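You operate a simulated robot arm through the tools that you are given. There is no shell and no other tool. Be economical: measure what you need, move in short steps, check, and stop when the job is done.

The job below is to be done with a simulated two-armed robot. You get a single attempt, and the scene is never put back.

Task
Check the brown coil, wind it back till the checker shows 250, and check it again.
Fine: hold the checker to press, hold the reel to turn; 240 degrees of the knob take the whole winding off; leave the coil in the checker.

The check looks at the end state, three seconds after you hand in, the way a careful person would. Anything else that was tipped, shoved, dropped, spilled or broken makes it a failure.

Robot
Two 6-joint arms with two-finger parallel grippers on one trunk, on a base that drives. Base frame: it is fixed to the floor where the robot stands at the start and does not move with it; the origin is under the middle of the robot, x ahead of it, y to its left, z up. Readings come in m, rad, newtons and seconds.
The left shoulder is at the start at [0.07, 0.166, 1.111], the right one opposite. With the tool pointing down near the work surface each hand reaches from about 0.82 to 0.88 m from the robot's upright axis, wherever it stands, measured 20 degrees to its own side. Places, roughly: nest of the hand reel [0.5, 0.1, 0.8]; nest of the turns checker [0.5, -0.6, 0.8]. Payload 3.91 kg a hand.
The TCP of each hand is the grasp point between the finger pads, 0.03 m short of the fingertips. In the tool frame z runs along the fingers and y along their closing line. Largest opening 0.11 m; finger width 0.02, thickness 0.01; the body of the gripper, 0.048 by 0.112 m, starts 0.055 m behind the TCP.
Orientation is that of the tool frame in the base frame, as a unit quaternion [x, y, z, w]. With the fingers straight down and closing along the base's y, the tool's x points along the base's -x, its y along +y and its z along -z.

Tools
- The arms move only by the tool play_rows. It takes "left_commands", "right_commands" or both (then of equal length, played together; a hand with none holds still); each is a list of rows, each an object (a shift or turn left out is 0, a gripper value left out holds the last) with "delta_rot": the turn, a rotation vector about the tool's x, y, z in rad, a list of three; "dp": the shift along the tool's x, y, z in m, a list of three; "jaw": the opening, from 0 (shut) to 1 (fully open). In form: [{"delta_rot": [ax, ay, az], "dp": [x, y, z], "jaw": jaw}, ...]. A call has 1 to 10 rows; each row is the pose to reach, as a shift and turn from the pose commanded when the call began, along the tool's axes at that moment. Rows are played at 5 a second. More than 0.05 m and 0.15 rad between two rows, or a gripper value outside its range, and nothing of the call is played. A pose out of reach is approached as far as the arm can. The call stops where the force on the tool passes 40 N (or 10 N more than at its start, if that is more) or the arm is blocked; 0.2 s more then pass. The fingers move at their own pace (about 0.108 m/s each) and stop on an object; they squeeze with about 35 N. The grip force told is the motor's: it shows also when the fingers shut on nothing. Time passes only in rows, and 0.2 s behind the last, so rows that repeat a pose let the fingers close. The reply holds the time, the measured pose of the TCP, the force on the tool along the base axes, the opening and the grip force, in the units named above and with some noise, with the torque about the TCP (base axes, N m) and any sound that the robot's microphone picked up.
- Cameras (640 x 400 px; columns grow to the right, rows downward): "scene" is now at [0.1108, -0.0462, 1.3179]; the picture's right is [-0.62, -0.78, -0.00], its down [-0.61, 0.48, -0.63] and it looks along [0.49, -0.39, -0.77] (base axes); focal length 214 px, centre (320, 200). "left" rides on the left gripper at [0.077, -0.007, -0.114] in its tool frame; the picture's right is [0.09, 1.00, 0.00], its down [-0.80, 0.07, -0.59] and it looks along [-0.59, 0.05, 0.80] (tool axes); focal length 270 px, centre (320, 200). "right" rides on the right gripper at [0.077, 0.007, -0.114] in its tool frame; the picture's right is [-0.09, 1.00, 0.00], its down [-0.80, -0.07, -0.59] and it looks along [-0.59, -0.05, 0.80] (tool axes); focal length 270 px, centre (320, 200). There is no depth. A picture from a camera that has moved, and an enlarged one, comes with that camera's place and axes in the base frame and with its lens.
- get_image(camera): a new picture of that camera. The clock stands still meanwhile.
- move_column(by): slides the trunk up (or, below 0, down) by that many m; the arms and the scene camera ride with it, the base frame stays. It gives what a move gives, with no picture.
- drive_base(legs): drives the robot by 1 to 6 legs, each [ahead, left, turn to the left] in m, m and rad, along the robot's own axes; the way and the turn of a leg run together, so that a leg with both is an arc; at most 1.5 m and 3.142 rad a leg. The arms and the cameras ride along, it lands a little off, and it stops where it bumps. It gives what a move gives.
- aim_head(pan, tilt): turns the head with the scene camera to pan (to the left, within 1.501 rad either way) and tilt (down, from -0.506 to 1.204), counted from straight ahead of the robot. It gives what a move gives.
- zoom(camera, box): a new picture of the part [left, top, right, bottom] of that camera's present view, enlarged. The clock stands still meanwhile.
- close_job(): hands the job in; it is judged then, once.

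Work in short steps. Places have to be worked out from the pictures, the camera data and where the tool is seen: move nearer, look again, correct. Check each grasp and each placing, and mend what went wrong. You have 120 turns and 108 pictures in all, those below and enlarged ones among them. Open the grippers and draw the arms clear of the work before you hand the job in, unless the task says otherwise; then end with one line.

The tools are called after ">>>" by a JSON object that holds its "api" and its "payload". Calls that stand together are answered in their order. play_rows: Moves the arms, as the interface text tells. Its arguments: {"type":"object","properties":{"left_commands":{"type":"array","items":{"type":"object","properties":{"delta_rot":{"type":"array","items":{"type":"number"}},"dp":{"type":"array","items":{"type":"number"}},"jaw":{"type":"number"}}}},"right_commands":{"type":"array","items":{"type":"object","properties":{"delta_rot":{"type":"array","items":{"type":"number"}},"dp":{"type":"array","items":{"type":"number"}},"jaw":{"type":"number"}}}}},"required":[]} The other tools are called the same way: move_column (by) slides the trunk up or down; drive_base (legs) drives the base; aim_head (pan, tilt) turns the head that bears the scene camera; get_image (camera) takes a picture; zoom (camera, box) takes an enlarged picture of a part of a camera's view; close_job () hands the job in.

At the start:

```text
time_s: 0.0
left_eef_pos: [0.276, 0.2653, 0.6177]
left_tool_rot: [0.041, 0.981, 0.031, 0.185]
left_wrist_force: [0.4, 0.0, 0.6]
left_wrist_torque: [0.0, 0.01, -0.02]
left_finger_gap: 0.1098
left_gripper_force: 0.1
right_eef_pos: [0.315, -0.4617, 1.1502]
right_tool_rot: [0.0, 1.0, 0.0, 0.0]
right_wrist_force: [-0.7, -0.4, -0.5]
right_wrist_torque: [0.02, 0.03, 0.01]
right_finger_gap: 0.1098
right_gripper_force: 0.1
trunk travel left (down, up): [-0.606, 0.334]
robot x, y, heading: [-0.0016, -0.0043, 0.001]
head pan, tilt: [-0.674, 0.887]
```

scene: 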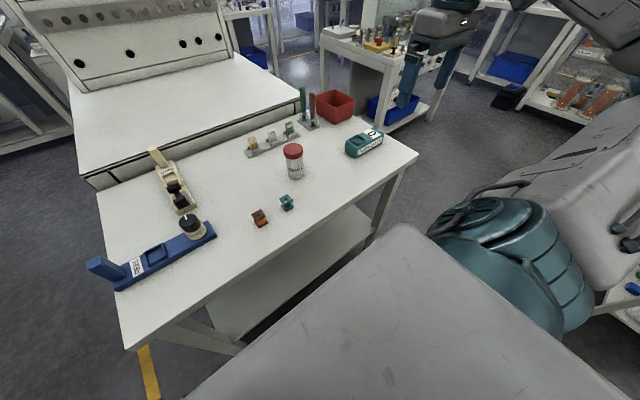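
right: 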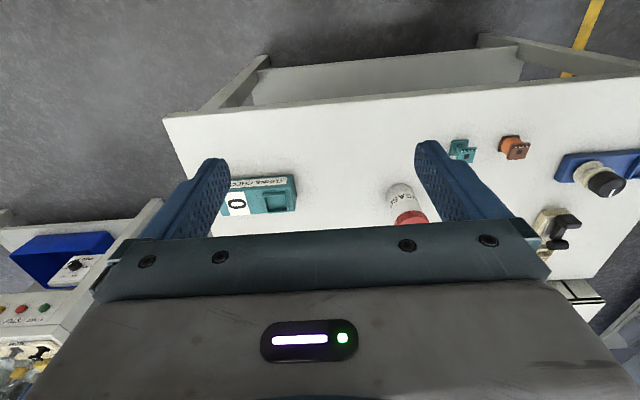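
left: 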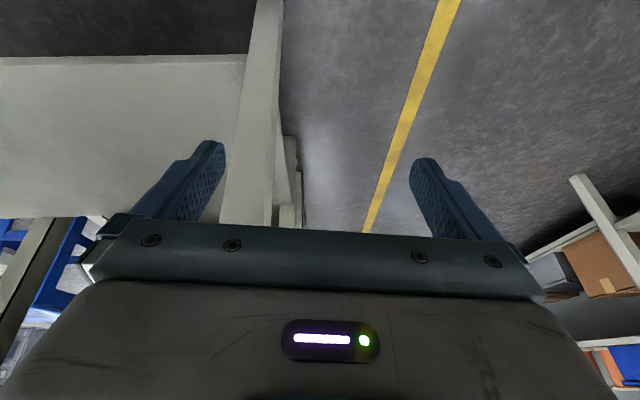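

The pictures show a table with a blue hand reel (left), a teal checker (right), and brown and teal coils in front. I zoom in to read the details.

>>> {"api": "zoom", "payload": {"camera": "scene", "box": [80, 130, 320, 300]}}

>>> {"api": "zoom", "payload": {"camera": "scene", "box": [230, 80, 430, 240]}}

>>> {"api": "zoom", "payload": {"camera": "right", "box": [200, 110, 640, 270]}}

```text
2.35 times, centred on (200, 215) of scene
camera zoom: at [0.1108, -0.0462, 1.3179], right [-0.62, -0.78, 0.0], down [-0.61, 0.48, -0.63], along [0.49, -0.39, -0.77], focal length 505 px, centre (602, 165)
```

zoom: 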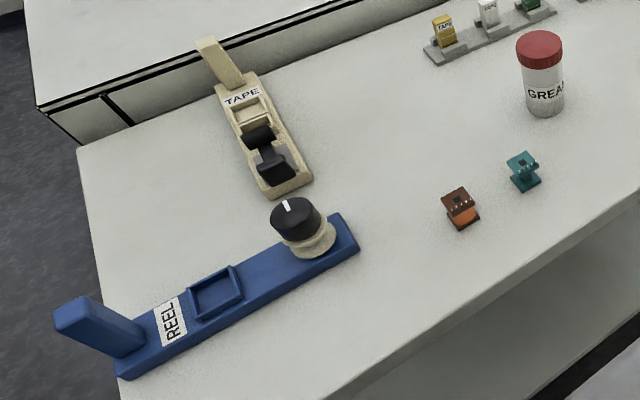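

```text
2.50 times, centred on (330, 160) of scene
camera zoom: at [0.1108, -0.0462, 1.3179], right [-0.62, -0.78, 0.0], down [-0.61, 0.48, -0.63], along [0.49, -0.39, -0.77], focal length 536 px, centre (295, 300)
```

zoom: 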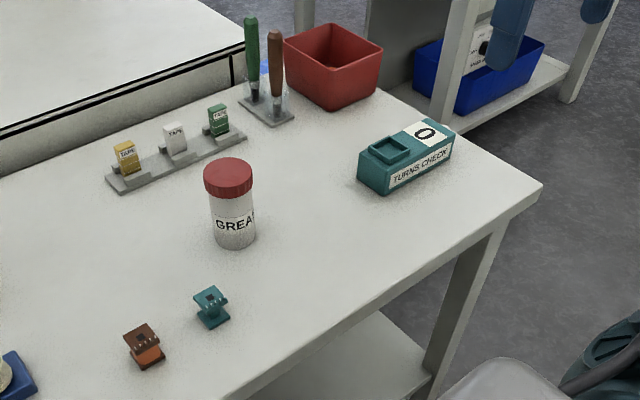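

```text
1.45 times, centred on (420, 190) of right
camera zoom: at [0.2366, -0.4538, 1.2661], right [0.09, 1.0, 0.0], down [0.8, -0.07, 0.59], along [0.59, -0.05, -0.8], focal length 393 px, centre (174, 214)
```

zoom: 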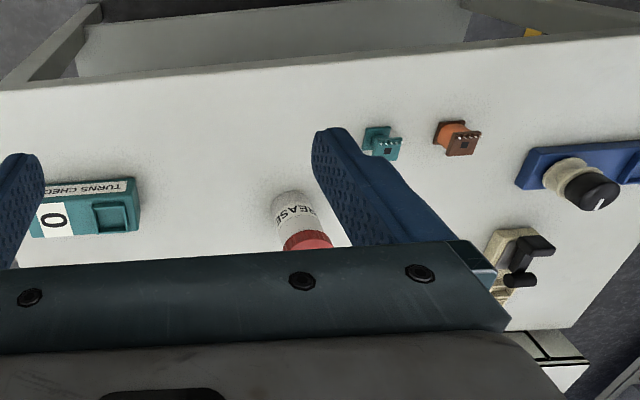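

The table top is at roughly z 0.81 with its near edge at x 0.375, and the reel and checker lie along y. I judge the brown coil to be near (0.48, -0.125), the reel knob near (0.535, 0.02), and the checker nest near (0.55, -0.58). I back off to get these within working reach.

>>> {"api": "drive_base", "payload": {"legs": [[-0.33, 0, 0], [0, -0.3, 0]]}}

>>> {"api": "aim_head", "payload": {"pan": 0.0, "tilt": 0.6}}

>>> {"api": "get_image", "payload": {"camera": "scene"}}

```text
time_s: 3.9
left_eef_pos: [-0.0579, -0.0376, 0.6165]
left_tool_rot: [0.037, 0.981, 0.032, 0.186]
left_wrist_force: [-0.1, 0.0, 1.0]
left_wrist_torque: [0.03, -0.03, -0.02]
left_finger_gap: 0.1097
left_gripper_force: 0.0
right_eef_pos: [-0.0114, -0.7639, 1.1505]
right_tool_rot: [-0.005, 1.0, 0.0, 0.0]
right_wrist_force: [0.4, -0.2, -0.6]
right_wrist_torque: [0.01, -0.01, 0.0]
right_finger_gap: 0.11
right_gripper_force: 0.1
trunk travel left (down, up): [-0.606, 0.334]
robot x, y, heading: [-0.3313, -0.3053, 0.012]
head pan, tilt: [-0.674, 0.887]
```

```text
time_s: 4.9
left_eef_pos: [-0.0582, -0.0382, 0.6159]
left_tool_rot: [0.038, 0.981, 0.031, 0.186]
left_wrist_force: [0.1, 0.5, -0.1]
left_wrist_torque: [0.03, 0.01, 0.0]
left_finger_gap: 0.1098
left_gripper_force: 0.0
right_eef_pos: [-0.0137, -0.7628, 1.1501]
right_tool_rot: [-0.004, 1.0, 0.0, 0.0]
right_wrist_force: [0.3, 0.4, 0.3]
right_wrist_torque: [-0.03, -0.01, -0.01]
right_finger_gap: 0.1102
right_gripper_force: 0.1
trunk travel left (down, up): [-0.606, 0.334]
robot x, y, heading: [-0.3305, -0.307, 0.008]
head pan, tilt: [0.0, 0.6]
```

```text
101 pictures are left
camera scene: at [-0.1917, -0.3027, 1.3416], right [0.01, -1.0, 0.0], down [-0.57, 0.0, -0.82], along [0.82, 0.01, -0.57], focal length 214 px, centre (320, 200)
```

scene: 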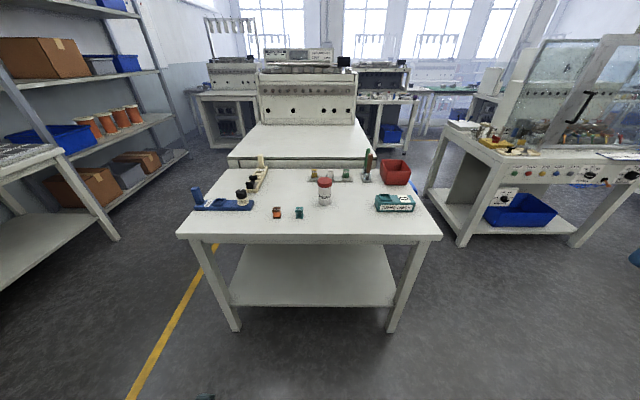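

The base sits as planned. I lift the left arm out and turn its tool straight down.

>>> {"api": "play_rows", "payload": {"left_commands": [{"dp": [-0.026, 0, -0.038], "delta_rot": [0.006, 0.037, -0.008]}, {"dp": [-0.052, 0, -0.076], "delta_rot": [0.012, 0.075, -0.015]}, {"dp": [-0.077, 0, -0.115], "delta_rot": [0.018, 0.112, -0.023]}, {"dp": [-0.103, 0, -0.153], "delta_rot": [0.025, 0.15, -0.03]}, {"dp": [-0.129, 0, -0.191], "delta_rot": [0.031, 0.187, -0.038]}, {"dp": [-0.155, 0, -0.229], "delta_rot": [0.037, 0.224, -0.046]}, {"dp": [-0.181, 0, -0.267], "delta_rot": [0.043, 0.262, -0.053]}, {"dp": [-0.206, 0, -0.306], "delta_rot": [0.05, 0.3, -0.06]}, {"dp": [-0.232, 0, -0.344], "delta_rot": [0.056, 0.337, -0.068]}, {"dp": [-0.258, 0, -0.382], "delta_rot": [0.062, 0.374, -0.076]}]}}

>>> {"api": "zoom", "payload": {"camera": "scene", "box": [180, 150, 440, 240]}}

```text
time_s: 6.3
left_eef_pos: [-0.0034, -0.0584, 0.747]
left_tool_rot: [0.042, 0.99, 0.096, 0.093]
left_wrist_force: [-0.4, 0.1, -0.2]
left_wrist_torque: [0.01, 0.0, 0.0]
left_finger_gap: 0.1101
left_gripper_force: 0.0
left hand out of reach, approached as far as the arm can: row 3, 4, 5, 6
right_eef_pos: [-0.0117, -0.7588, 1.1508]
right_tool_rot: [-0.006, 1.0, -0.002, -0.001]
right_wrist_force: [0.2, -0.2, -0.1]
right_wrist_torque: [-0.02, -0.01, -0.01]
right_finger_gap: 0.1098
right_gripper_force: 0.1
trunk travel left (down, up): [-0.606, 0.334]
robot x, y, heading: [-0.3327, -0.306, 0.013]
head pan, tilt: [0.0, 0.6]
stopped in row 6 (left hand): the arm was blocked; the commanded pose is now the measured one
```

```text
2.46 times, centred on (310, 195) of scene
camera zoom: at [-0.1918, -0.2986, 1.3417], right [0.01, -1.0, 0.0], down [-0.56, -0.01, -0.83], along [0.82, 0.01, -0.56], focal length 528 px, centre (345, 212)
```

zoom: 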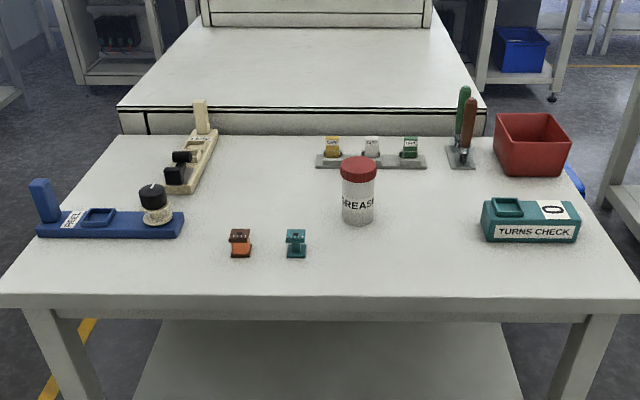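

The blocked arm was too close to its own shoulder; I swing it outwards first, then up.

>>> {"api": "play_rows", "payload": {"left_commands": [{"dp": [-0.035, 0.031, 0.013], "delta_rot": [0.038, 0.037, -0.016]}, {"dp": [-0.07, 0.062, 0.026], "delta_rot": [0.076, 0.074, -0.033]}, {"dp": [-0.105, 0.094, 0.038], "delta_rot": [0.114, 0.111, -0.05]}, {"dp": [-0.14, 0.125, 0.051], "delta_rot": [0.152, 0.149, -0.067]}, {"dp": [-0.175, 0.156, 0.064], "delta_rot": [0.19, 0.186, -0.084]}, {"dp": [-0.183, 0.166, 0.02], "delta_rot": [0.19, 0.186, -0.084]}, {"dp": [-0.192, 0.176, -0.024], "delta_rot": [0.19, 0.186, -0.084]}, {"dp": [-0.201, 0.186, -0.068], "delta_rot": [0.19, 0.186, -0.084]}, {"dp": [-0.21, 0.196, -0.112], "delta_rot": [0.19, 0.186, -0.084]}, {"dp": [-0.221, 0.206, -0.157], "delta_rot": [0.19, 0.186, -0.084]}]}}

```text
time_s: 8.5
left_eef_pos: [0.0867, 0.1606, 0.9349]
left_tool_rot: [-0.001, 1.0, -0.003, 0.005]
left_wrist_force: [-0.2, -0.6, 0.9]
left_wrist_torque: [0.01, -0.01, 0.03]
left_finger_gap: 0.1098
left_gripper_force: 0.0
left hand out of reach, approached as far as the arm can: row 1, 2, 3, 4, 5, 6, 7, 8, 9, 10
right_eef_pos: [-0.0132, -0.7634, 1.15]
right_tool_rot: [-0.005, 1.0, 0.0, 0.001]
right_wrist_force: [0.0, -0.3, -0.3]
right_wrist_torque: [-0.01, 0.0, 0.03]
right_finger_gap: 0.1099
right_gripper_force: 0.1
trunk travel left (down, up): [-0.606, 0.334]
robot x, y, heading: [-0.3312, -0.3042, 0.006]
head pan, tilt: [0.0, 0.6]
```

The left tool now points down. I move it above and a bit short of the coil area to look with the hand camera.

>>> {"api": "play_rows", "payload": {"left_commands": [{"dp": [0, 0, -0.045]}, {"dp": [-0.03, -0.02, -0.08]}, {"dp": [-0.06, -0.05, -0.08]}, {"dp": [-0.09, -0.08, -0.08]}, {"dp": [-0.12, -0.11, -0.07]}, {"dp": [-0.14, -0.145, -0.06]}, {"dp": [-0.165, -0.175, -0.045]}, {"dp": [-0.185, -0.205, -0.03]}, {"dp": [-0.195, -0.212, -0.02]}, {"dp": [-0.195, -0.212, -0.02]}]}}

>>> {"api": "get_image", "payload": {"camera": "left"}}

```text
refused: row 2 steps farther than a row can; nothing moved
```

```text
99 pictures are left
camera left: at [0.0073, 0.1548, 1.0479], right [-0.09, 1.0, -0.01], down [0.79, 0.07, 0.6], along [0.6, 0.05, -0.8], focal length 270 px, centre (320, 200)
```

left: 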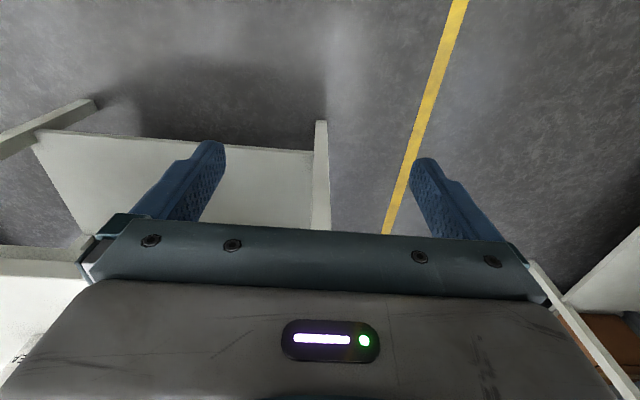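

Same move with smaller steps.

>>> {"api": "play_rows", "payload": {"left_commands": [{"dp": [0, 0, -0.045]}, {"dp": [-0.03, -0.02, -0.07]}, {"dp": [-0.06, -0.05, -0.07]}, {"dp": [-0.09, -0.08, -0.07]}, {"dp": [-0.12, -0.11, -0.065]}, {"dp": [-0.14, -0.145, -0.06]}, {"dp": [-0.165, -0.175, -0.045]}, {"dp": [-0.185, -0.205, -0.03]}, {"dp": [-0.195, -0.212, -0.02]}, {"dp": [-0.195, -0.212, -0.02]}]}}

>>> {"api": "get_image", "payload": {"camera": "left"}}

```text
time_s: 10.7
left_eef_pos: [0.0709, 0.14, 0.9259]
left_tool_rot: [-0.001, 1.0, 0.0, 0.003]
left_wrist_force: [0.2, -0.1, 0.0]
left_wrist_torque: [0.0, -0.02, -0.02]
left_finger_gap: 0.1097
left_gripper_force: 0.1
left hand out of reach, approached as far as the arm can: row 1, 2, 3, 4, 5, 6, 7, 8, 9, 10
right_eef_pos: [-0.0117, -0.7632, 1.1508]
right_tool_rot: [-0.005, 1.0, 0.0, -0.001]
right_wrist_force: [0.1, -0.2, -0.3]
right_wrist_torque: [0.0, 0.01, 0.03]
right_finger_gap: 0.11
right_gripper_force: 0.0
trunk travel left (down, up): [-0.606, 0.334]
robot x, y, heading: [-0.3321, -0.3047, 0.008]
head pan, tilt: [0.0, 0.6]
```

```text
98 pictures are left
camera left: at [-0.0069, 0.1325, 1.0393], right [-0.09, 1.0, 0.0], down [0.8, 0.07, 0.6], along [0.59, 0.05, -0.8], focal length 270 px, centre (320, 200)
```

left: 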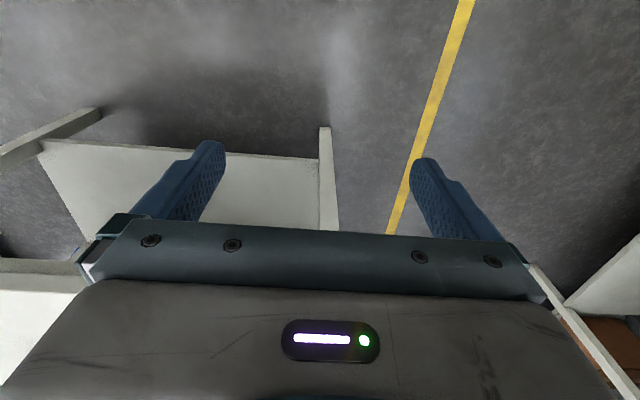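

The left arm is stuck at a reach limit on this line. I send its commanded pose to the mirror image of the right arm's known good pose.

>>> {"api": "play_rows", "payload": {"left_commands": [{"dp": [0.038, 0.026, -0.014]}, {"dp": [0.076, 0.052, -0.028]}, {"dp": [0.114, 0.078, -0.042]}, {"dp": [0.152, 0.104, -0.056]}, {"dp": [0.19, 0.13, -0.07]}, {"dp": [0.228, 0.156, -0.084]}, {"dp": [0.266, 0.182, -0.098]}, {"dp": [0.304, 0.208, -0.112]}, {"dp": [0.342, 0.234, -0.126]}, {"dp": [0.38, 0.26, -0.14]}]}}

```text
time_s: 12.9
left_eef_pos: [-0.0919, 0.1434, 1.2127]
left_tool_rot: [0.0, 1.0, 0.003, 0.002]
left_wrist_force: [-1.1, -0.2, 0.6]
left_wrist_torque: [0.04, -0.02, 0.0]
left_finger_gap: 0.1098
left_gripper_force: 0.1
left hand out of reach, approached as far as the arm can: row 1, 2, 3, 4, 5, 6, 7, 8, 9, 10
right_eef_pos: [-0.0178, -0.7653, 1.1509]
right_tool_rot: [-0.004, 1.0, 0.001, 0.002]
right_wrist_force: [0.8, -0.7, -0.1]
right_wrist_torque: [0.02, 0.01, 0.0]
right_finger_gap: 0.1102
right_gripper_force: 0.1
trunk travel left (down, up): [-0.606, 0.334]
robot x, y, heading: [-0.33, -0.3062, 0.008]
head pan, tilt: [0.0, 0.6]
```

I test with a zero move to see how the commanded and measured poses relate.

>>> {"api": "play_rows", "payload": {"left_commands": [{"dp": [0, 0, 0]}, {"dp": [0, 0, 0]}, {"dp": [-0.03, 0, 0]}, {"dp": [-0.06, 0, 0]}]}}

>>> {"api": "aim_head", "payload": {"pan": 0.75, "tilt": 0.5}}

>>> {"api": "get_image", "payload": {"camera": "scene"}}

```text
time_s: 13.9
left_eef_pos: [-0.0271, 0.1443, 1.2062]
left_tool_rot: [0.0, 1.0, 0.001, 0.0]
left_wrist_force: [-1.1, -0.1, -0.4]
left_wrist_torque: [0.05, 0.01, 0.01]
left_finger_gap: 0.1103
left_gripper_force: 0.1
right_eef_pos: [-0.0115, -0.7648, 1.1493]
right_tool_rot: [-0.006, 1.0, 0.0, 0.0]
right_wrist_force: [0.0, 0.0, 0.2]
right_wrist_torque: [0.0, -0.03, 0.01]
right_finger_gap: 0.1099
right_gripper_force: 0.0
trunk travel left (down, up): [-0.606, 0.334]
robot x, y, heading: [-0.3295, -0.3054, 0.011]
head pan, tilt: [0.0, 0.6]
```

```text
time_s: 15.0
left_eef_pos: [-0.028, 0.146, 1.2064]
left_tool_rot: [0.0, 1.0, 0.001, 0.001]
left_wrist_force: [-0.3, -0.1, -0.2]
left_wrist_torque: [-0.01, 0.0, -0.03]
left_finger_gap: 0.11
left_gripper_force: 0.1
right_eef_pos: [-0.0133, -0.7639, 1.1501]
right_tool_rot: [-0.005, 1.0, 0.0, 0.0]
right_wrist_force: [-0.8, 0.1, 0.0]
right_wrist_torque: [0.03, -0.03, 0.03]
right_finger_gap: 0.1101
right_gripper_force: 0.1
trunk travel left (down, up): [-0.606, 0.334]
robot x, y, heading: [-0.3291, -0.3048, 0.007]
head pan, tilt: [0.75, 0.499]
```

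```text
97 pictures are left
camera scene: at [-0.214, -0.2411, 1.3507], right [0.69, -0.73, 0.0], down [-0.35, -0.33, -0.88], along [0.64, 0.6, -0.48], focal length 214 px, centre (320, 200)
```

scene: 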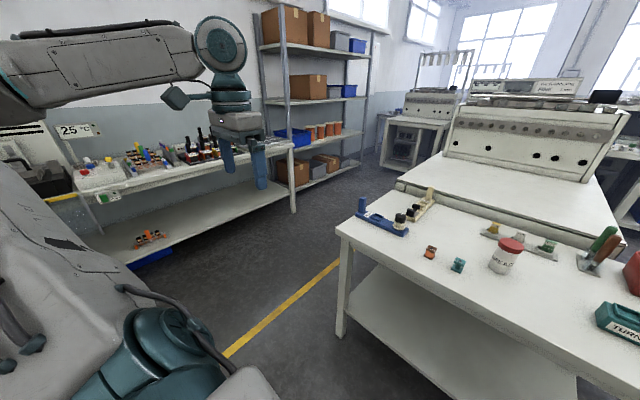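

The left arm is now in a normal configuration. I bring it forward over the coil, staying high.

>>> {"api": "play_rows", "payload": {"left_commands": [{"dp": [-0.04, -0.024, 0.012]}, {"dp": [-0.08, -0.048, 0.024]}, {"dp": [-0.12, -0.072, 0.036]}, {"dp": [-0.16, -0.096, 0.05]}, {"dp": [-0.2, -0.12, 0.065]}, {"dp": [-0.24, -0.144, 0.08]}, {"dp": [-0.28, -0.168, 0.095]}, {"dp": [-0.32, -0.192, 0.11]}, {"dp": [-0.36, -0.216, 0.125]}, {"dp": [-0.4, -0.24, 0.14]}]}}

>>> {"api": "get_image", "payload": {"camera": "left"}}

```text
time_s: 17.2
left_eef_pos: [0.1959, 0.1274, 1.0251]
left_tool_rot: [0.0, 1.0, 0.0, 0.002]
left_wrist_force: [0.3, -0.8, -0.4]
left_wrist_torque: [0.0, 0.02, 0.03]
left_finger_gap: 0.1098
left_gripper_force: 0.0
left hand out of reach, approached as far as the arm can: row 3, 4, 5, 6, 7, 8, 9, 10
right_eef_pos: [-0.011, -0.7625, 1.1496]
right_tool_rot: [-0.006, 1.0, -0.001, 0.0]
right_wrist_force: [0.9, -0.7, 0.0]
right_wrist_torque: [-0.02, 0.0, -0.01]
right_finger_gap: 0.1101
right_gripper_force: 0.0
trunk travel left (down, up): [-0.606, 0.334]
robot x, y, heading: [-0.3325, -0.3069, 0.01]
head pan, tilt: [0.75, 0.499]
```

```text
96 pictures are left
camera left: at [0.1177, 0.121, 1.1389], right [-0.09, 1.0, 0.0], down [0.8, 0.07, 0.6], along [0.59, 0.05, -0.8], focal length 270 px, centre (320, 200)
```

left: 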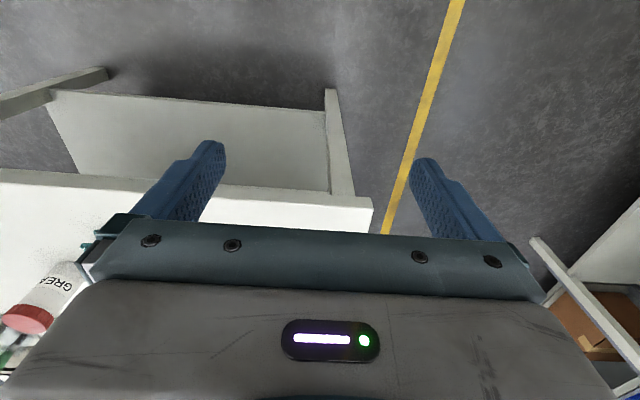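

Reach seems restricted inward at this height; I probe straight ahead and outward from here.

>>> {"api": "play_rows", "payload": {"left_commands": [{"dp": [-0.04, 0, 0]}, {"dp": [-0.08, 0, 0]}, {"dp": [-0.12, 0, 0]}, {"dp": [-0.16, 0, 0.0]}, {"dp": [-0.2, 0, 0.0]}, {"dp": [-0.24, 0, 0.0]}, {"dp": [-0.24, -0.04, 0.0]}, {"dp": [-0.24, -0.08, 0.0]}, {"dp": [-0.24, -0.08, 0.04]}, {"dp": [-0.24, -0.08, 0.08]}]}}

```text
time_s: 19.4
left_eef_pos: [0.2715, 0.1931, 0.9523]
left_tool_rot: [-0.001, 1.0, 0.001, 0.0]
left_wrist_force: [-0.1, 0.8, 0.0]
left_wrist_torque: [0.03, 0.02, -0.01]
left_finger_gap: 0.11
left_gripper_force: 0.0
left hand out of reach, approached as far as the arm can: row 1, 2, 3, 4, 5, 6, 7, 8, 9, 10
right_eef_pos: [-0.0101, -0.7631, 1.1493]
right_tool_rot: [-0.005, 1.0, 0.001, -0.001]
right_wrist_force: [0.4, 0.5, -0.2]
right_wrist_torque: [-0.02, 0.0, -0.01]
right_finger_gap: 0.1098
right_gripper_force: 0.0
trunk travel left (down, up): [-0.606, 0.334]
robot x, y, heading: [-0.325, -0.3024, 0.011]
head pan, tilt: [0.75, 0.499]
```

The boundary looks like "the farther out, the lower"; reach grows as the hand goes down relative to the shoulder. I raise the trunk and take the arm out and down relative to it.

>>> {"api": "move_column", "payload": {"by": 0.25}}

>>> {"api": "play_rows", "payload": {"left_commands": [{"dp": [0, 0, 0.04]}, {"dp": [0, 0, 0.08]}, {"dp": [-0.03, -0.03, 0.1]}, {"dp": [-0.06, -0.06, 0.1]}, {"dp": [-0.09, -0.09, 0.1]}, {"dp": [-0.12, -0.12, 0.1]}, {"dp": [-0.15, -0.15, 0.1]}, {"dp": [-0.18, -0.18, 0.1]}, {"dp": [-0.2, -0.19, 0.1]}]}}

```text
time_s: 22.0
left_eef_pos: [0.2724, 0.1928, 1.2046]
left_tool_rot: [-0.001, 1.0, 0.001, 0.001]
left_wrist_force: [-0.2, -0.1, 0.6]
left_wrist_torque: [0.02, -0.02, 0.0]
left_finger_gap: 0.1099
left_gripper_force: 0.1
right_eef_pos: [-0.0116, -0.7629, 1.4005]
right_tool_rot: [-0.005, 1.0, -0.001, 0.0]
right_wrist_force: [-0.8, 0.4, 0.1]
right_wrist_torque: [0.01, -0.03, -0.04]
right_finger_gap: 0.1099
right_gripper_force: 0.0
trunk travel left (down, up): [-0.856, 0.084]
robot x, y, heading: [-0.3322, -0.3051, 0.004]
head pan, tilt: [0.75, 0.499]
```

```text
time_s: 24.0
left_eef_pos: [0.2697, 0.1934, 1.1122]
left_tool_rot: [0.0, 1.0, 0.0, 0.002]
left_wrist_force: [0.5, -0.1, -1.1]
left_wrist_torque: [0.05, 0.0, 0.01]
left_finger_gap: 0.1101
left_gripper_force: 0.0
left hand out of reach, approached as far as the arm can: row 3, 4, 5, 6, 7, 8, 9
right_eef_pos: [-0.0127, -0.7629, 1.4]
right_tool_rot: [-0.005, 1.0, 0.0, 0.0]
right_wrist_force: [-0.1, 0.3, 0.6]
right_wrist_torque: [-0.03, -0.01, -0.05]
right_finger_gap: 0.1104
right_gripper_force: 0.1
trunk travel left (down, up): [-0.856, 0.084]
robot x, y, heading: [-0.3304, -0.3024, 0.013]
head pan, tilt: [0.75, 0.499]
```

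I probe the directions separately: outward in x first.

>>> {"api": "play_rows", "payload": {"left_commands": [{"dp": [-0.03, 0, 0]}, {"dp": [-0.06, 0, 0]}, {"dp": [-0.09, 0, 0]}]}}

>>> {"api": "play_rows", "payload": {"left_commands": [{"dp": [0, 0, 0.03]}, {"dp": [0, 0, 0.06]}]}}

>>> {"api": "play_rows", "payload": {"left_commands": [{"dp": [0, -0.03, 0]}, {"dp": [0, -0.06, 0]}]}}

>>> {"api": "get_image", "payload": {"camera": "scene"}}

```text
time_s: 24.8
left_eef_pos: [0.3017, 0.2309, 1.1197]
left_tool_rot: [-0.001, 1.0, 0.0, 0.002]
left_wrist_force: [0.2, 0.3, -1.0]
left_wrist_torque: [-0.01, 0.02, 0.01]
left_finger_gap: 0.11
left_gripper_force: 0.1
left hand out of reach, approached as far as the arm can: row 1, 2, 3
right_eef_pos: [-0.0129, -0.7634, 1.3997]
right_tool_rot: [-0.006, 1.0, -0.001, 0.0]
right_wrist_force: [-0.7, -0.3, -0.7]
right_wrist_torque: [-0.04, 0.01, -0.02]
right_finger_gap: 0.1101
right_gripper_force: 0.0
trunk travel left (down, up): [-0.856, 0.084]
robot x, y, heading: [-0.3309, -0.3048, 0.008]
head pan, tilt: [0.75, 0.499]
```

```text
time_s: 25.4
left_eef_pos: [0.299, 0.2349, 1.0598]
left_tool_rot: [0.0, 1.0, 0.001, 0.001]
left_wrist_force: [-1.0, 1.1, -0.5]
left_wrist_torque: [-0.02, -0.01, 0.0]
left_finger_gap: 0.11
left_gripper_force: 0.1
right_eef_pos: [-0.0112, -0.7615, 1.3993]
right_tool_rot: [-0.006, 1.0, 0.0, -0.001]
right_wrist_force: [-0.8, 0.2, -0.5]
right_wrist_torque: [0.0, 0.0, 0.0]
right_finger_gap: 0.1103
right_gripper_force: 0.0
trunk travel left (down, up): [-0.856, 0.084]
robot x, y, heading: [-0.3319, -0.3041, 0.007]
head pan, tilt: [0.75, 0.499]
```

```text
time_s: 26.0
left_eef_pos: [0.2664, 0.1985, 1.066]
left_tool_rot: [0.001, 1.0, 0.001, 0.002]
left_wrist_force: [-0.1, -0.5, -0.9]
left_wrist_torque: [0.03, 0.01, 0.01]
left_finger_gap: 0.11
left_gripper_force: 0.1
left hand out of reach, approached as far as the arm can: row 1, 2
right_eef_pos: [-0.013, -0.7639, 1.399]
right_tool_rot: [-0.005, 1.0, 0.0, -0.001]
right_wrist_force: [-0.6, 0.4, -0.1]
right_wrist_torque: [0.02, 0.0, -0.01]
right_finger_gap: 0.1101
right_gripper_force: 0.0
trunk travel left (down, up): [-0.856, 0.084]
robot x, y, heading: [-0.333, -0.3032, 0.011]
head pan, tilt: [0.75, 0.499]
```

```text
95 pictures are left
camera scene: at [-0.2148, -0.2414, 1.6008], right [0.69, -0.72, 0.0], down [-0.35, -0.33, -0.88], along [0.64, 0.6, -0.48], focal length 214 px, centre (320, 200)
```

scene: 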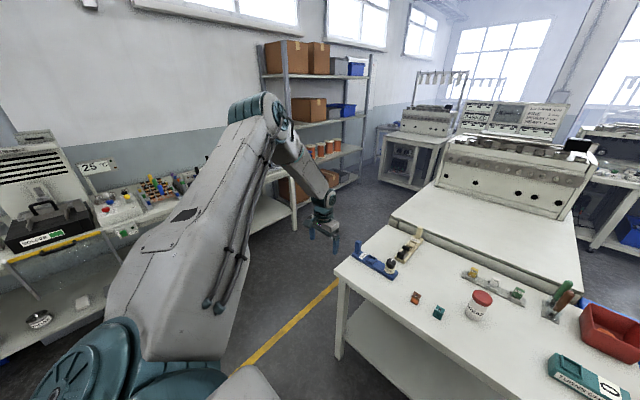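

The boundary is a straight line at 45°, like a wrist/yaw limit rather than arm length. I turn the tool clockwise (which I want anyway for gripping along x) and try inward again.

>>> {"api": "play_rows", "payload": {"left_commands": [{"delta_rot": [0, 0, 0.14]}, {"delta_rot": [0, 0, 0.28]}, {"delta_rot": [0, 0, 0.42]}, {"delta_rot": [0, 0, 0.56]}, {"delta_rot": [0, 0, 0.7]}, {"delta_rot": [0, 0, 0.785]}, {"delta_rot": [0, 0, 0.785], "dp": [0, -0.04, 0]}, {"delta_rot": [0, 0, 0.785], "dp": [0, -0.08, 0]}, {"delta_rot": [0, 0, 0.785], "dp": [0, -0.12, 0]}]}}

```text
time_s: 28.0
left_eef_pos: [0.2081, 0.1371, 1.0802]
left_tool_rot: [0.383, 0.924, 0.002, 0.002]
left_wrist_force: [-0.2, 0.0, -0.2]
left_wrist_torque: [0.02, 0.02, 0.0]
left_finger_gap: 0.1099
left_gripper_force: 0.0
left hand out of reach, approached as far as the arm can: row 7, 8, 9
right_eef_pos: [-0.0128, -0.7634, 1.4004]
right_tool_rot: [-0.006, 1.0, 0.0, 0.0]
right_wrist_force: [0.8, -0.5, -0.2]
right_wrist_torque: [0.0, -0.01, -0.04]
right_finger_gap: 0.1098
right_gripper_force: 0.0
trunk travel left (down, up): [-0.856, 0.084]
robot x, y, heading: [-0.3313, -0.3031, 0.007]
head pan, tilt: [0.75, 0.499]
```

The limit line stays, so it is the shoulder pan in this configuration. I test whether the right arm has the same limit by moving it ahead and down.

>>> {"api": "play_rows", "payload": {"right_commands": [{"dp": [0, 0, 0.04]}, {"dp": [-0.02, 0.0, 0.08]}, {"dp": [-0.05, 0.01, 0.11]}, {"dp": [-0.08, 0.02, 0.14]}, {"dp": [-0.11, 0.03, 0.17]}, {"dp": [-0.14, 0.04, 0.2]}, {"dp": [-0.17, 0.05, 0.22]}, {"dp": [-0.21, 0.06, 0.24]}, {"dp": [-0.25, 0.07, 0.25]}, {"dp": [-0.29, 0.08, 0.25]}]}}

```text
time_s: 30.2
left_eef_pos: [0.209, 0.1364, 1.0786]
left_tool_rot: [0.382, 0.924, 0.001, 0.002]
left_wrist_force: [0.1, -0.2, -0.1]
left_wrist_torque: [0.03, 0.0, 0.01]
left_finger_gap: 0.1098
left_gripper_force: 0.1
right_eef_pos: [0.1114, -0.7681, 1.1306]
right_tool_rot: [-0.004, 1.0, 0.0, 0.001]
right_wrist_force: [0.9, 0.2, -0.2]
right_wrist_torque: [0.01, -0.01, -0.03]
right_finger_gap: 0.11
right_gripper_force: 0.1
right hand out of reach, approached as far as the arm can: row 1, 2, 3, 4, 5, 6, 7, 8, 9, 10
trunk travel left (down, up): [-0.856, 0.084]
robot x, y, heading: [-0.3295, -0.3034, 0.007]
head pan, tilt: [0.75, 0.499]
```

The right arm is limited too, differently. I probe it more with single-direction steps.

>>> {"api": "play_rows", "payload": {"right_commands": [{"dp": [-0.04, 0, 0]}, {"dp": [-0.08, 0, 0]}, {"dp": [-0.12, 0, 0]}, {"dp": [-0.16, 0, 0]}]}}

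>>> {"api": "play_rows", "payload": {"right_commands": [{"dp": [0, 0, 0.04]}, {"dp": [0, 0, 0.08]}]}}

>>> {"api": "play_rows", "payload": {"right_commands": [{"dp": [0, 0.04, 0]}, {"dp": [0, 0.08, 0]}]}}

>>> {"api": "play_rows", "payload": {"right_commands": [{"dp": [0, -0.04, 0]}, {"dp": [0, -0.08, 0]}]}}

```text
time_s: 31.2
left_eef_pos: [0.2161, 0.1371, 1.0746]
left_tool_rot: [0.384, 0.923, -0.003, -0.001]
left_wrist_force: [1.4, -1.9, -0.5]
left_wrist_torque: [-0.01, 0.04, 0.03]
left_finger_gap: 0.11
left_gripper_force: 0.0
right_eef_pos: [0.279, -0.8146, 1.0486]
right_tool_rot: [-0.004, 1.0, 0.001, 0.014]
right_wrist_force: [0.7, 0.0, -1.0]
right_wrist_torque: [0.04, 0.03, 0.02]
right_finger_gap: 0.1099
right_gripper_force: 0.0
right hand out of reach, approached as far as the arm can: row 1, 2, 3, 4
trunk travel left (down, up): [-0.856, 0.084]
robot x, y, heading: [-0.3316, -0.3064, 0.005]
head pan, tilt: [0.75, 0.499]
```

```text
time_s: 31.8
left_eef_pos: [0.2117, 0.1378, 1.0779]
left_tool_rot: [0.382, 0.924, -0.001, 0.0]
left_wrist_force: [0.1, -1.0, 0.5]
left_wrist_torque: [-0.01, 0.01, 0.02]
left_finger_gap: 0.1101
left_gripper_force: 0.0
right_eef_pos: [0.2748, -0.8144, 0.9714]
right_tool_rot: [-0.005, 1.0, 0.001, 0.0]
right_wrist_force: [-0.7, 1.0, -0.5]
right_wrist_torque: [-0.02, -0.01, 0.0]
right_finger_gap: 0.11
right_gripper_force: 0.1
trunk travel left (down, up): [-0.856, 0.084]
robot x, y, heading: [-0.3319, -0.3053, 0.01]
head pan, tilt: [0.75, 0.499]
```

```text
time_s: 32.4
left_eef_pos: [0.2093, 0.1385, 1.0775]
left_tool_rot: [0.383, 0.924, -0.001, 0.002]
left_wrist_force: [0.4, 0.8, 0.3]
left_wrist_torque: [-0.01, 0.05, 0.0]
left_finger_gap: 0.11
left_gripper_force: 0.0
right_eef_pos: [0.2728, -0.7314, 0.9723]
right_tool_rot: [-0.004, 1.0, 0.0, 0.0]
right_wrist_force: [-0.2, -0.7, -0.2]
right_wrist_torque: [0.0, -0.02, -0.01]
right_finger_gap: 0.1099
right_gripper_force: 0.0
trunk travel left (down, up): [-0.856, 0.084]
robot x, y, heading: [-0.3338, -0.3063, 0.011]
head pan, tilt: [0.75, 0.499]
```

```text
time_s: 33.0
left_eef_pos: [0.2091, 0.1369, 1.0799]
left_tool_rot: [0.382, 0.924, 0.001, 0.002]
left_wrist_force: [0.1, -0.1, -0.1]
left_wrist_torque: [0.03, -0.01, 0.01]
left_finger_gap: 0.1098
left_gripper_force: 0.2
right_eef_pos: [0.2724, -0.815, 0.9729]
right_tool_rot: [-0.005, 1.0, 0.001, 0.0]
right_wrist_force: [0.5, -0.7, -0.5]
right_wrist_torque: [0.0, -0.01, 0.03]
right_finger_gap: 0.1098
right_gripper_force: 0.0
trunk travel left (down, up): [-0.856, 0.084]
robot x, y, heading: [-0.3309, -0.3072, 0.009]
head pan, tilt: [0.75, 0.499]
```

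The right arm moves freely once the hand is low relative to the shoulder. I probe further out and inward at this height.

>>> {"api": "play_rows", "payload": {"right_commands": [{"dp": [0, 0.04, 0]}, {"dp": [0, 0.08, 0]}, {"dp": [0, 0.12, 0]}, {"dp": [0, 0.16, 0]}]}}

>>> {"api": "play_rows", "payload": {"right_commands": [{"dp": [-0.04, 0, 0]}, {"dp": [-0.08, 0, 0]}, {"dp": [-0.12, 0, 0]}, {"dp": [-0.16, 0, 0]}]}}

```text
time_s: 34.0
left_eef_pos: [0.2092, 0.138, 1.0779]
left_tool_rot: [0.383, 0.924, -0.001, 0.002]
left_wrist_force: [-0.4, 1.2, -0.3]
left_wrist_torque: [-0.03, -0.02, 0.02]
left_finger_gap: 0.1099
left_gripper_force: 0.1
right_eef_pos: [0.2735, -0.6546, 0.9641]
right_tool_rot: [-0.005, 1.0, 0.0, 0.002]
right_wrist_force: [-1.6, 0.1, -0.7]
right_wrist_torque: [0.01, 0.0, -0.03]
right_finger_gap: 0.1099
right_gripper_force: 0.1
right hand out of reach, approached as far as the arm can: row 4
trunk travel left (down, up): [-0.856, 0.084]
robot x, y, heading: [-0.3324, -0.3046, 0.009]
head pan, tilt: [0.75, 0.499]
```

```text
time_s: 35.0
left_eef_pos: [0.2099, 0.1377, 1.0788]
left_tool_rot: [0.383, 0.924, -0.001, 0.002]
left_wrist_force: [-1.1, 0.6, -0.4]
left_wrist_torque: [0.02, -0.02, 0.0]
left_finger_gap: 0.1102
left_gripper_force: 0.1
right_eef_pos: [0.433, -0.6533, 0.9634]
right_tool_rot: [-0.004, 1.0, -0.001, 0.0]
right_wrist_force: [-0.2, -0.2, -0.9]
right_wrist_torque: [-0.01, -0.02, -0.04]
right_finger_gap: 0.1095
right_gripper_force: 0.1
trunk travel left (down, up): [-0.856, 0.084]
robot x, y, heading: [-0.33, -0.3041, 0.011]
head pan, tilt: [0.75, 0.499]
```

So the limit is an inner radius that shrinks as the hand gets lower relative to the shoulder. The right hand is now in a good work pose; I do the same with the left.

>>> {"api": "play_rows", "payload": {"left_commands": [{"dp": [0, 0, 0.04]}, {"dp": [0, 0, 0.08]}, {"dp": [0, 0, 0.11]}, {"dp": [-0.028, 0.028, 0.11]}, {"dp": [-0.057, 0.057, 0.11]}, {"dp": [-0.085, 0.085, 0.11]}, {"dp": [-0.113, 0.113, 0.11]}, {"dp": [-0.134, 0.092, 0.11]}, {"dp": [-0.155, 0.071, 0.11]}, {"dp": [-0.176, 0.05, 0.11]}]}}

>>> {"api": "get_image", "payload": {"camera": "left"}}

>>> {"api": "get_image", "payload": {"camera": "right"}}

```text
time_s: 37.2
left_eef_pos: [0.2488, 0.2016, 0.9867]
left_tool_rot: [0.382, 0.924, 0.0, 0.001]
left_wrist_force: [0.5, 0.0, 0.2]
left_wrist_torque: [0.01, -0.02, 0.01]
left_finger_gap: 0.1099
left_gripper_force: 0.1
left hand out of reach, approached as far as the arm can: row 1, 2, 3, 4, 5, 6, 7, 8, 9, 10
right_eef_pos: [0.4324, -0.6538, 0.9649]
right_tool_rot: [-0.006, 1.0, -0.001, 0.0]
right_wrist_force: [-0.5, 0.0, 0.1]
right_wrist_torque: [-0.02, 0.03, 0.01]
right_finger_gap: 0.1101
right_gripper_force: 0.0
trunk travel left (down, up): [-0.856, 0.084]
robot x, y, heading: [-0.3315, -0.3025, 0.004]
head pan, tilt: [0.75, 0.499]
```

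```text
94 pictures are left
camera left: at [0.189, 0.2509, 1.1009], right [0.64, 0.77, 0.0], down [0.62, -0.52, 0.6], along [0.46, -0.38, -0.8], focal length 270 px, centre (320, 200)
```

left: 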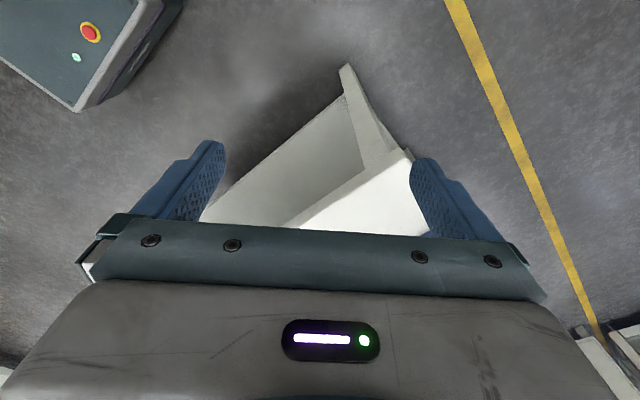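

```text
93 pictures are left
camera right: at [0.354, -0.6473, 1.0813], right [0.08, 1.0, 0.0], down [0.8, -0.06, 0.59], along [0.59, -0.05, -0.8], focal length 270 px, centre (320, 200)
```

right: 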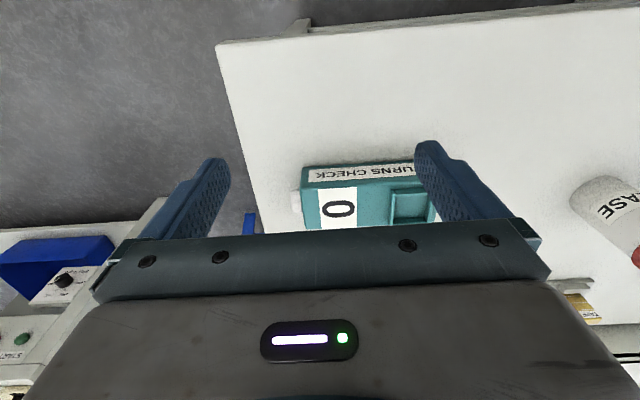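

The checker has a white button on its right (−y) end. I look at the right arm's posture to compare with the left arm.

>>> {"api": "aim_head", "payload": {"pan": -0.75, "tilt": 0.5}}

>>> {"api": "get_image", "payload": {"camera": "scene"}}

>>> {"api": "aim_head", "payload": {"pan": 0.75, "tilt": 0.5}}

>>> {"api": "get_image", "payload": {"camera": "scene"}}

```text
time_s: 38.8
left_eef_pos: [0.2497, 0.202, 0.9869]
left_tool_rot: [0.383, 0.924, 0.001, 0.001]
left_wrist_force: [0.5, 0.0, -0.3]
left_wrist_torque: [0.02, 0.0, -0.01]
left_finger_gap: 0.1102
left_gripper_force: 0.1
right_eef_pos: [0.4317, -0.6534, 0.9651]
right_tool_rot: [-0.006, 1.0, 0.0, 0.0]
right_wrist_force: [-0.4, -1.0, 0.4]
right_wrist_torque: [0.0, 0.02, 0.01]
right_finger_gap: 0.11
right_gripper_force: 0.1
trunk travel left (down, up): [-0.856, 0.084]
robot x, y, heading: [-0.3289, -0.3017, 0.009]
head pan, tilt: [-0.75, 0.499]
```

```text
92 pictures are left
camera scene: at [-0.2127, -0.3647, 1.6007], right [-0.67, -0.74, 0.0], down [-0.35, 0.32, -0.88], along [0.65, -0.59, -0.48], focal length 214 px, centre (320, 200)
```

scene: 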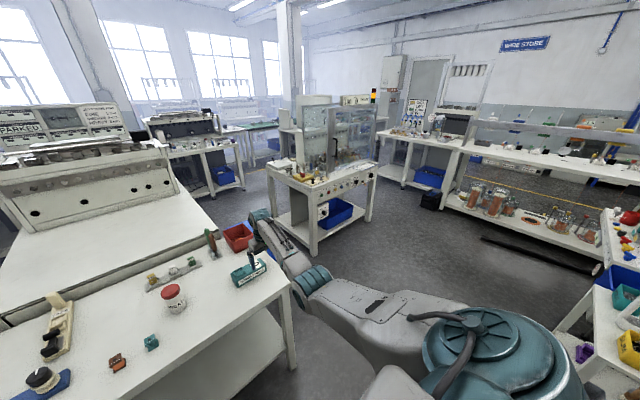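

```text
time_s: 40.4
left_eef_pos: [0.2489, 0.2007, 0.9876]
left_tool_rot: [0.382, 0.924, 0.0, 0.0]
left_wrist_force: [-0.5, 0.7, 0.7]
left_wrist_torque: [-0.01, -0.02, 0.01]
left_finger_gap: 0.1102
left_gripper_force: 0.0
right_eef_pos: [0.4316, -0.6531, 0.9642]
right_tool_rot: [-0.005, 1.0, 0.001, 0.0]
right_wrist_force: [0.5, -0.2, 0.1]
right_wrist_torque: [0.02, -0.01, 0.02]
right_finger_gap: 0.1099
right_gripper_force: 0.1
trunk travel left (down, up): [-0.856, 0.084]
robot x, y, heading: [-0.3315, -0.3076, 0.008]
head pan, tilt: [0.75, 0.499]
```

```text
91 pictures are left
camera scene: at [-0.2139, -0.2407, 1.6007], right [0.69, -0.73, 0.0], down [-0.35, -0.33, -0.88], along [0.64, 0.6, -0.48], focal length 214 px, centre (320, 200)
```

scene: 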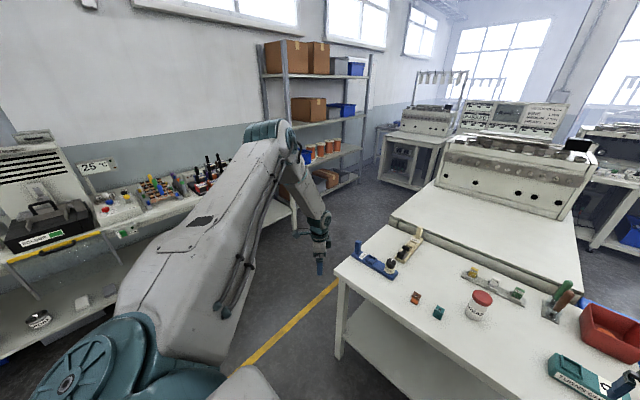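

The left arm is in an elbow-up branch at a joint limit, while the right's elbow is out to the side. I try lowering the left hand well below the shoulder axis, off the table's front, before going inward.

>>> {"api": "play_rows", "payload": {"left_commands": [{"dp": [0.028, 0.007, 0]}, {"dp": [0.057, 0.014, 0]}, {"dp": [0.057, 0.014, 0.045]}, {"dp": [0.057, 0.014, 0.09]}, {"dp": [0.057, 0.014, 0.135]}, {"dp": [0.057, 0.014, 0.18]}, {"dp": [0.057, 0.014, 0.225]}, {"dp": [0.057, 0.014, 0.26]}]}}

```text
time_s: 42.2
left_eef_pos: [0.1579, 0.2487, 0.9395]
left_tool_rot: [0.383, 0.924, 0.0, 0.001]
left_wrist_force: [-0.4, -0.3, -0.3]
left_wrist_torque: [-0.03, 0.0, -0.01]
left_finger_gap: 0.1099
left_gripper_force: 0.0
left hand out of reach, approached as far as the arm can: row 3, 4, 5, 6, 7, 8
right_eef_pos: [0.4315, -0.6529, 0.9655]
right_tool_rot: [-0.005, 1.0, 0.0, 0.0]
right_wrist_force: [-0.7, -0.2, 0.4]
right_wrist_torque: [0.0, -0.03, 0.02]
right_finger_gap: 0.1098
right_gripper_force: 0.1
trunk travel left (down, up): [-0.856, 0.084]
robot x, y, heading: [-0.3299, -0.3048, 0.009]
head pan, tilt: [0.75, 0.499]
```

I suspect the wrist's second joint is at a limit here (the tool lies exactly in the arm's plane at the boundary). I test by tilting the tip inward and then moving inward.

>>> {"api": "play_rows", "payload": {"left_commands": [{"dp": [0, 0, -0.045]}, {"dp": [0, 0, -0.09]}, {"dp": [0, 0.04, -0.1], "delta_rot": [0, -0.1, 0]}, {"dp": [0, 0.06, -0.1], "delta_rot": [0, -0.2, 0]}, {"dp": [-0.02, 0.06, -0.1], "delta_rot": [0, -0.3, 0]}, {"dp": [-0.06, 0.06, -0.1], "delta_rot": [0, -0.4, 0]}, {"dp": [-0.1, 0.06, -0.1], "delta_rot": [0, -0.4, 0]}, {"dp": [-0.14, 0.06, -0.1], "delta_rot": [0, -0.4, 0]}, {"dp": [-0.16, 0.06, -0.1], "delta_rot": [0, -0.4, 0]}]}}

```text
time_s: 44.2
left_eef_pos: [0.2362, 0.1928, 1.0705]
left_tool_rot: [0.375, 0.905, -0.075, 0.184]
left_wrist_force: [0.2, 0.2, -0.1]
left_wrist_torque: [0.0, 0.01, -0.06]
left_finger_gap: 0.11
left_gripper_force: 0.0
left hand out of reach, approached as far as the arm can: row 6, 7, 8, 9
right_eef_pos: [0.4323, -0.6523, 0.9654]
right_tool_rot: [-0.005, 1.0, 0.0, 0.0]
right_wrist_force: [0.3, 0.5, 0.0]
right_wrist_torque: [0.01, 0.02, -0.03]
right_finger_gap: 0.1102
right_gripper_force: 0.0
trunk travel left (down, up): [-0.856, 0.084]
robot x, y, heading: [-0.3326, -0.3045, 0.01]
head pan, tilt: [0.75, 0.499]
```

Not conclusive. I try the opposite tilt (tip outward) and inward motion.

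>>> {"api": "play_rows", "payload": {"left_commands": [{"delta_rot": [0, 0.14, 0]}, {"delta_rot": [0, 0.28, 0]}, {"delta_rot": [0, 0.42, 0]}, {"delta_rot": [0, 0.56, 0]}, {"delta_rot": [0, 0.7, 0]}, {"delta_rot": [0, 0.8, 0]}, {"delta_rot": [0, 0.8, 0], "dp": [-0.04, 0, -0.015]}, {"delta_rot": [0, 0.8, 0], "dp": [-0.08, 0, -0.03]}, {"delta_rot": [0, 0.8, 0], "dp": [-0.12, 0, -0.045]}, {"delta_rot": [0, 0.8, 0], "dp": [-0.16, 0, -0.06]}]}}

>>> {"api": "get_image", "payload": {"camera": "scene"}}

```text
time_s: 46.4
left_eef_pos: [0.1988, 0.2229, 1.1793]
left_tool_rot: [0.375, 0.906, 0.077, -0.183]
left_wrist_force: [-0.7, 0.3, -0.1]
left_wrist_torque: [0.0, 0.0, 0.01]
left_finger_gap: 0.1099
left_gripper_force: 0.1
left hand out of reach, approached as far as the arm can: row 4, 5, 6, 7, 8, 9, 10
right_eef_pos: [0.4318, -0.6535, 0.9659]
right_tool_rot: [-0.005, 1.0, 0.0, 0.0]
right_wrist_force: [-0.5, 0.5, -0.1]
right_wrist_torque: [0.0, 0.0, 0.02]
right_finger_gap: 0.1103
right_gripper_force: 0.1
trunk travel left (down, up): [-0.856, 0.084]
robot x, y, heading: [-0.329, -0.307, 0.013]
head pan, tilt: [0.75, 0.499]
```

```text
90 pictures are left
camera scene: at [-0.2148, -0.2414, 1.6008], right [0.69, -0.72, 0.0], down [-0.35, -0.33, -0.88], along [0.64, 0.6, -0.48], focal length 214 px, centre (320, 200)
```

scene: 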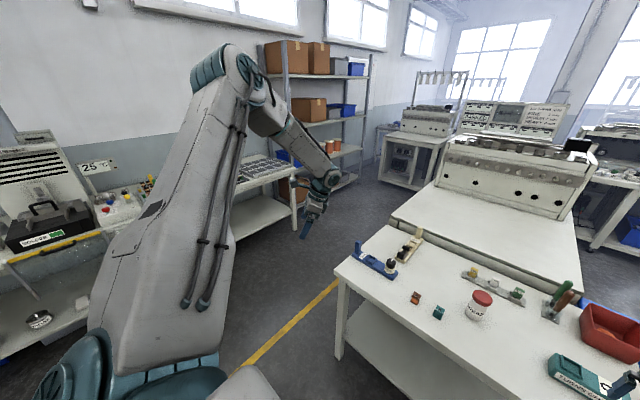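

Inconclusive; the left is in a different joint branch. I will replicate the right arm's successful path exactly mirrored: first level the tool and go back up, then to the mirrored start.

>>> {"api": "play_rows", "payload": {"left_commands": [{"delta_rot": [0, -0.12, 0], "dp": [0.014, 0, -0.037]}, {"delta_rot": [0, -0.25, 0], "dp": [0.029, 0, -0.074]}, {"delta_rot": [0, -0.37, 0], "dp": [0.036, 0, -0.093]}]}}

>>> {"api": "play_rows", "payload": {"left_commands": [{"delta_rot": [0, 0, -0.13], "dp": [0.015, -0.03, -0.02]}, {"delta_rot": [0, 0, -0.26], "dp": [0.03, -0.06, -0.04]}, {"delta_rot": [0, 0, -0.39], "dp": [0.045, -0.09, -0.06]}, {"delta_rot": [0, 0, -0.52], "dp": [0.06, -0.12, -0.08]}, {"delta_rot": [0, 0, -0.65], "dp": [0.075, -0.15, -0.1]}, {"delta_rot": [0, 0, -0.785], "dp": [0.09, -0.18, -0.12]}, {"delta_rot": [0, 0, -0.785], "dp": [0.099, -0.2, -0.121]}]}}

>>> {"api": "get_image", "payload": {"camera": "scene"}}

```text
time_s: 47.2
left_eef_pos: [0.2, 0.2193, 1.2788]
left_tool_rot: [0.382, 0.924, 0.005, -0.013]
left_wrist_force: [0.0, 0.6, 0.0]
left_wrist_torque: [-0.02, 0.02, 0.0]
left_finger_gap: 0.1101
left_gripper_force: 0.1
right_eef_pos: [0.4312, -0.6532, 0.9664]
right_tool_rot: [-0.004, 1.0, 0.001, 0.0]
right_wrist_force: [-0.1, 0.7, 0.2]
right_wrist_torque: [0.0, 0.02, -0.02]
right_finger_gap: 0.1101
right_gripper_force: 0.0
trunk travel left (down, up): [-0.856, 0.084]
robot x, y, heading: [-0.3352, -0.3066, 0.006]
head pan, tilt: [0.75, 0.499]
```

```text
time_s: 48.8
left_eef_pos: [-0.0067, 0.1454, 1.3975]
left_tool_rot: [-0.001, 1.0, 0.012, -0.009]
left_wrist_force: [-0.3, 0.8, 0.2]
left_wrist_torque: [-0.01, 0.01, 0.02]
left_finger_gap: 0.1099
left_gripper_force: 0.1
right_eef_pos: [0.4313, -0.6531, 0.9664]
right_tool_rot: [-0.004, 1.0, 0.0, 0.001]
right_wrist_force: [0.3, 0.7, -0.4]
right_wrist_torque: [0.01, -0.02, -0.02]
right_finger_gap: 0.1101
right_gripper_force: 0.0
trunk travel left (down, up): [-0.856, 0.084]
robot x, y, heading: [-0.332, -0.3071, 0.004]
head pan, tilt: [0.75, 0.499]
```

```text
89 pictures are left
camera scene: at [-0.2145, -0.2397, 1.6008], right [0.69, -0.72, 0.0], down [-0.35, -0.33, -0.88], along [0.64, 0.6, -0.48], focal length 214 px, centre (320, 200)
```

scene: 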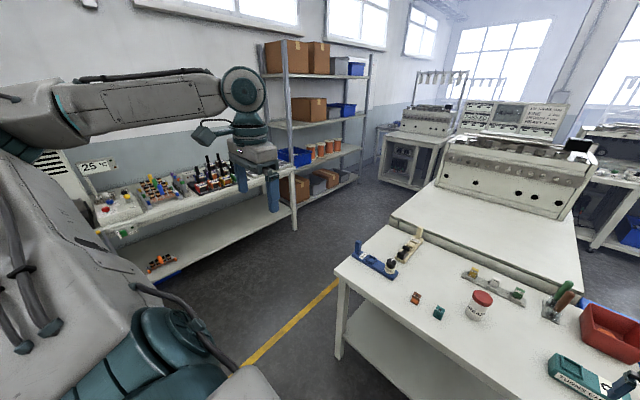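

Now I play the mirror of the right arm's path.

>>> {"api": "play_rows", "payload": {"left_commands": [{"dp": [0, 0, 0.04]}, {"dp": [-0.02, 0.0, 0.08]}, {"dp": [-0.05, -0.01, 0.11]}, {"dp": [-0.08, -0.02, 0.14]}, {"dp": [-0.11, -0.03, 0.17]}, {"dp": [-0.14, -0.04, 0.2]}, {"dp": [-0.17, -0.05, 0.22]}, {"dp": [-0.21, -0.06, 0.24]}, {"dp": [-0.25, -0.07, 0.25]}, {"dp": [-0.29, -0.08, 0.25]}]}}

>>> {"api": "play_rows", "payload": {"left_commands": [{"dp": [-0.04, 0, 0]}, {"dp": [-0.08, 0, 0]}, {"dp": [-0.12, 0, 0]}, {"dp": [-0.16, 0, 0]}]}}

>>> {"api": "get_image", "payload": {"camera": "scene"}}

```text
time_s: 51.0
left_eef_pos: [0.0868, 0.1645, 1.1408]
left_tool_rot: [0.0, 1.0, 0.01, -0.008]
left_wrist_force: [0.3, 0.4, -0.3]
left_wrist_torque: [0.01, -0.02, 0.0]
left_finger_gap: 0.1102
left_gripper_force: 0.1
left hand out of reach, approached as far as the arm can: row 3, 4, 5, 6, 7, 8, 9, 10
right_eef_pos: [0.4316, -0.6537, 0.9657]
right_tool_rot: [-0.006, 1.0, 0.0, 0.0]
right_wrist_force: [0.1, 0.5, 0.4]
right_wrist_torque: [0.0, 0.02, -0.04]
right_finger_gap: 0.1101
right_gripper_force: 0.0
trunk travel left (down, up): [-0.856, 0.084]
robot x, y, heading: [-0.3323, -0.3046, 0.009]
head pan, tilt: [0.75, 0.499]
```

```text
time_s: 52.0
left_eef_pos: [0.1974, 0.2298, 1.0716]
left_tool_rot: [-0.005, 1.0, 0.004, 0.016]
left_wrist_force: [1.3, 1.2, -0.3]
left_wrist_torque: [-0.07, 0.02, 0.04]
left_finger_gap: 0.1101
left_gripper_force: 0.0
left hand out of reach, approached as far as the arm can: row 1, 2, 3, 4
right_eef_pos: [0.4343, -0.6516, 0.9633]
right_tool_rot: [-0.007, 1.0, 0.0, -0.002]
right_wrist_force: [1.0, -0.1, -0.6]
right_wrist_torque: [-0.03, 0.05, -0.02]
right_finger_gap: 0.1102
right_gripper_force: 0.1
trunk travel left (down, up): [-0.856, 0.084]
robot x, y, heading: [-0.3321, -0.3067, 0.012]
head pan, tilt: [0.75, 0.499]
```

```text
88 pictures are left
camera scene: at [-0.2099, -0.2391, 1.6002], right [0.69, -0.72, 0.0], down [-0.35, -0.33, -0.88], along [0.63, 0.61, -0.48], focal length 214 px, centre (320, 200)
```

scene: 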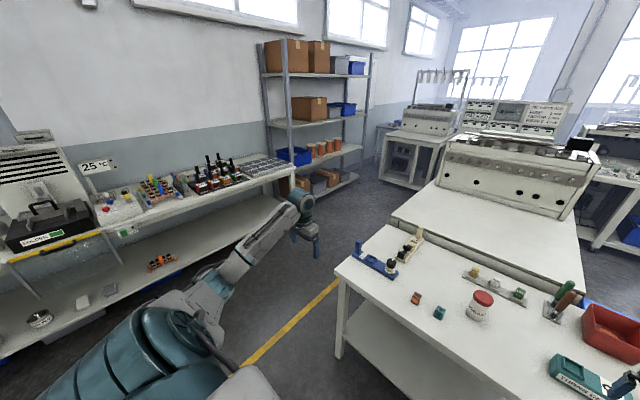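

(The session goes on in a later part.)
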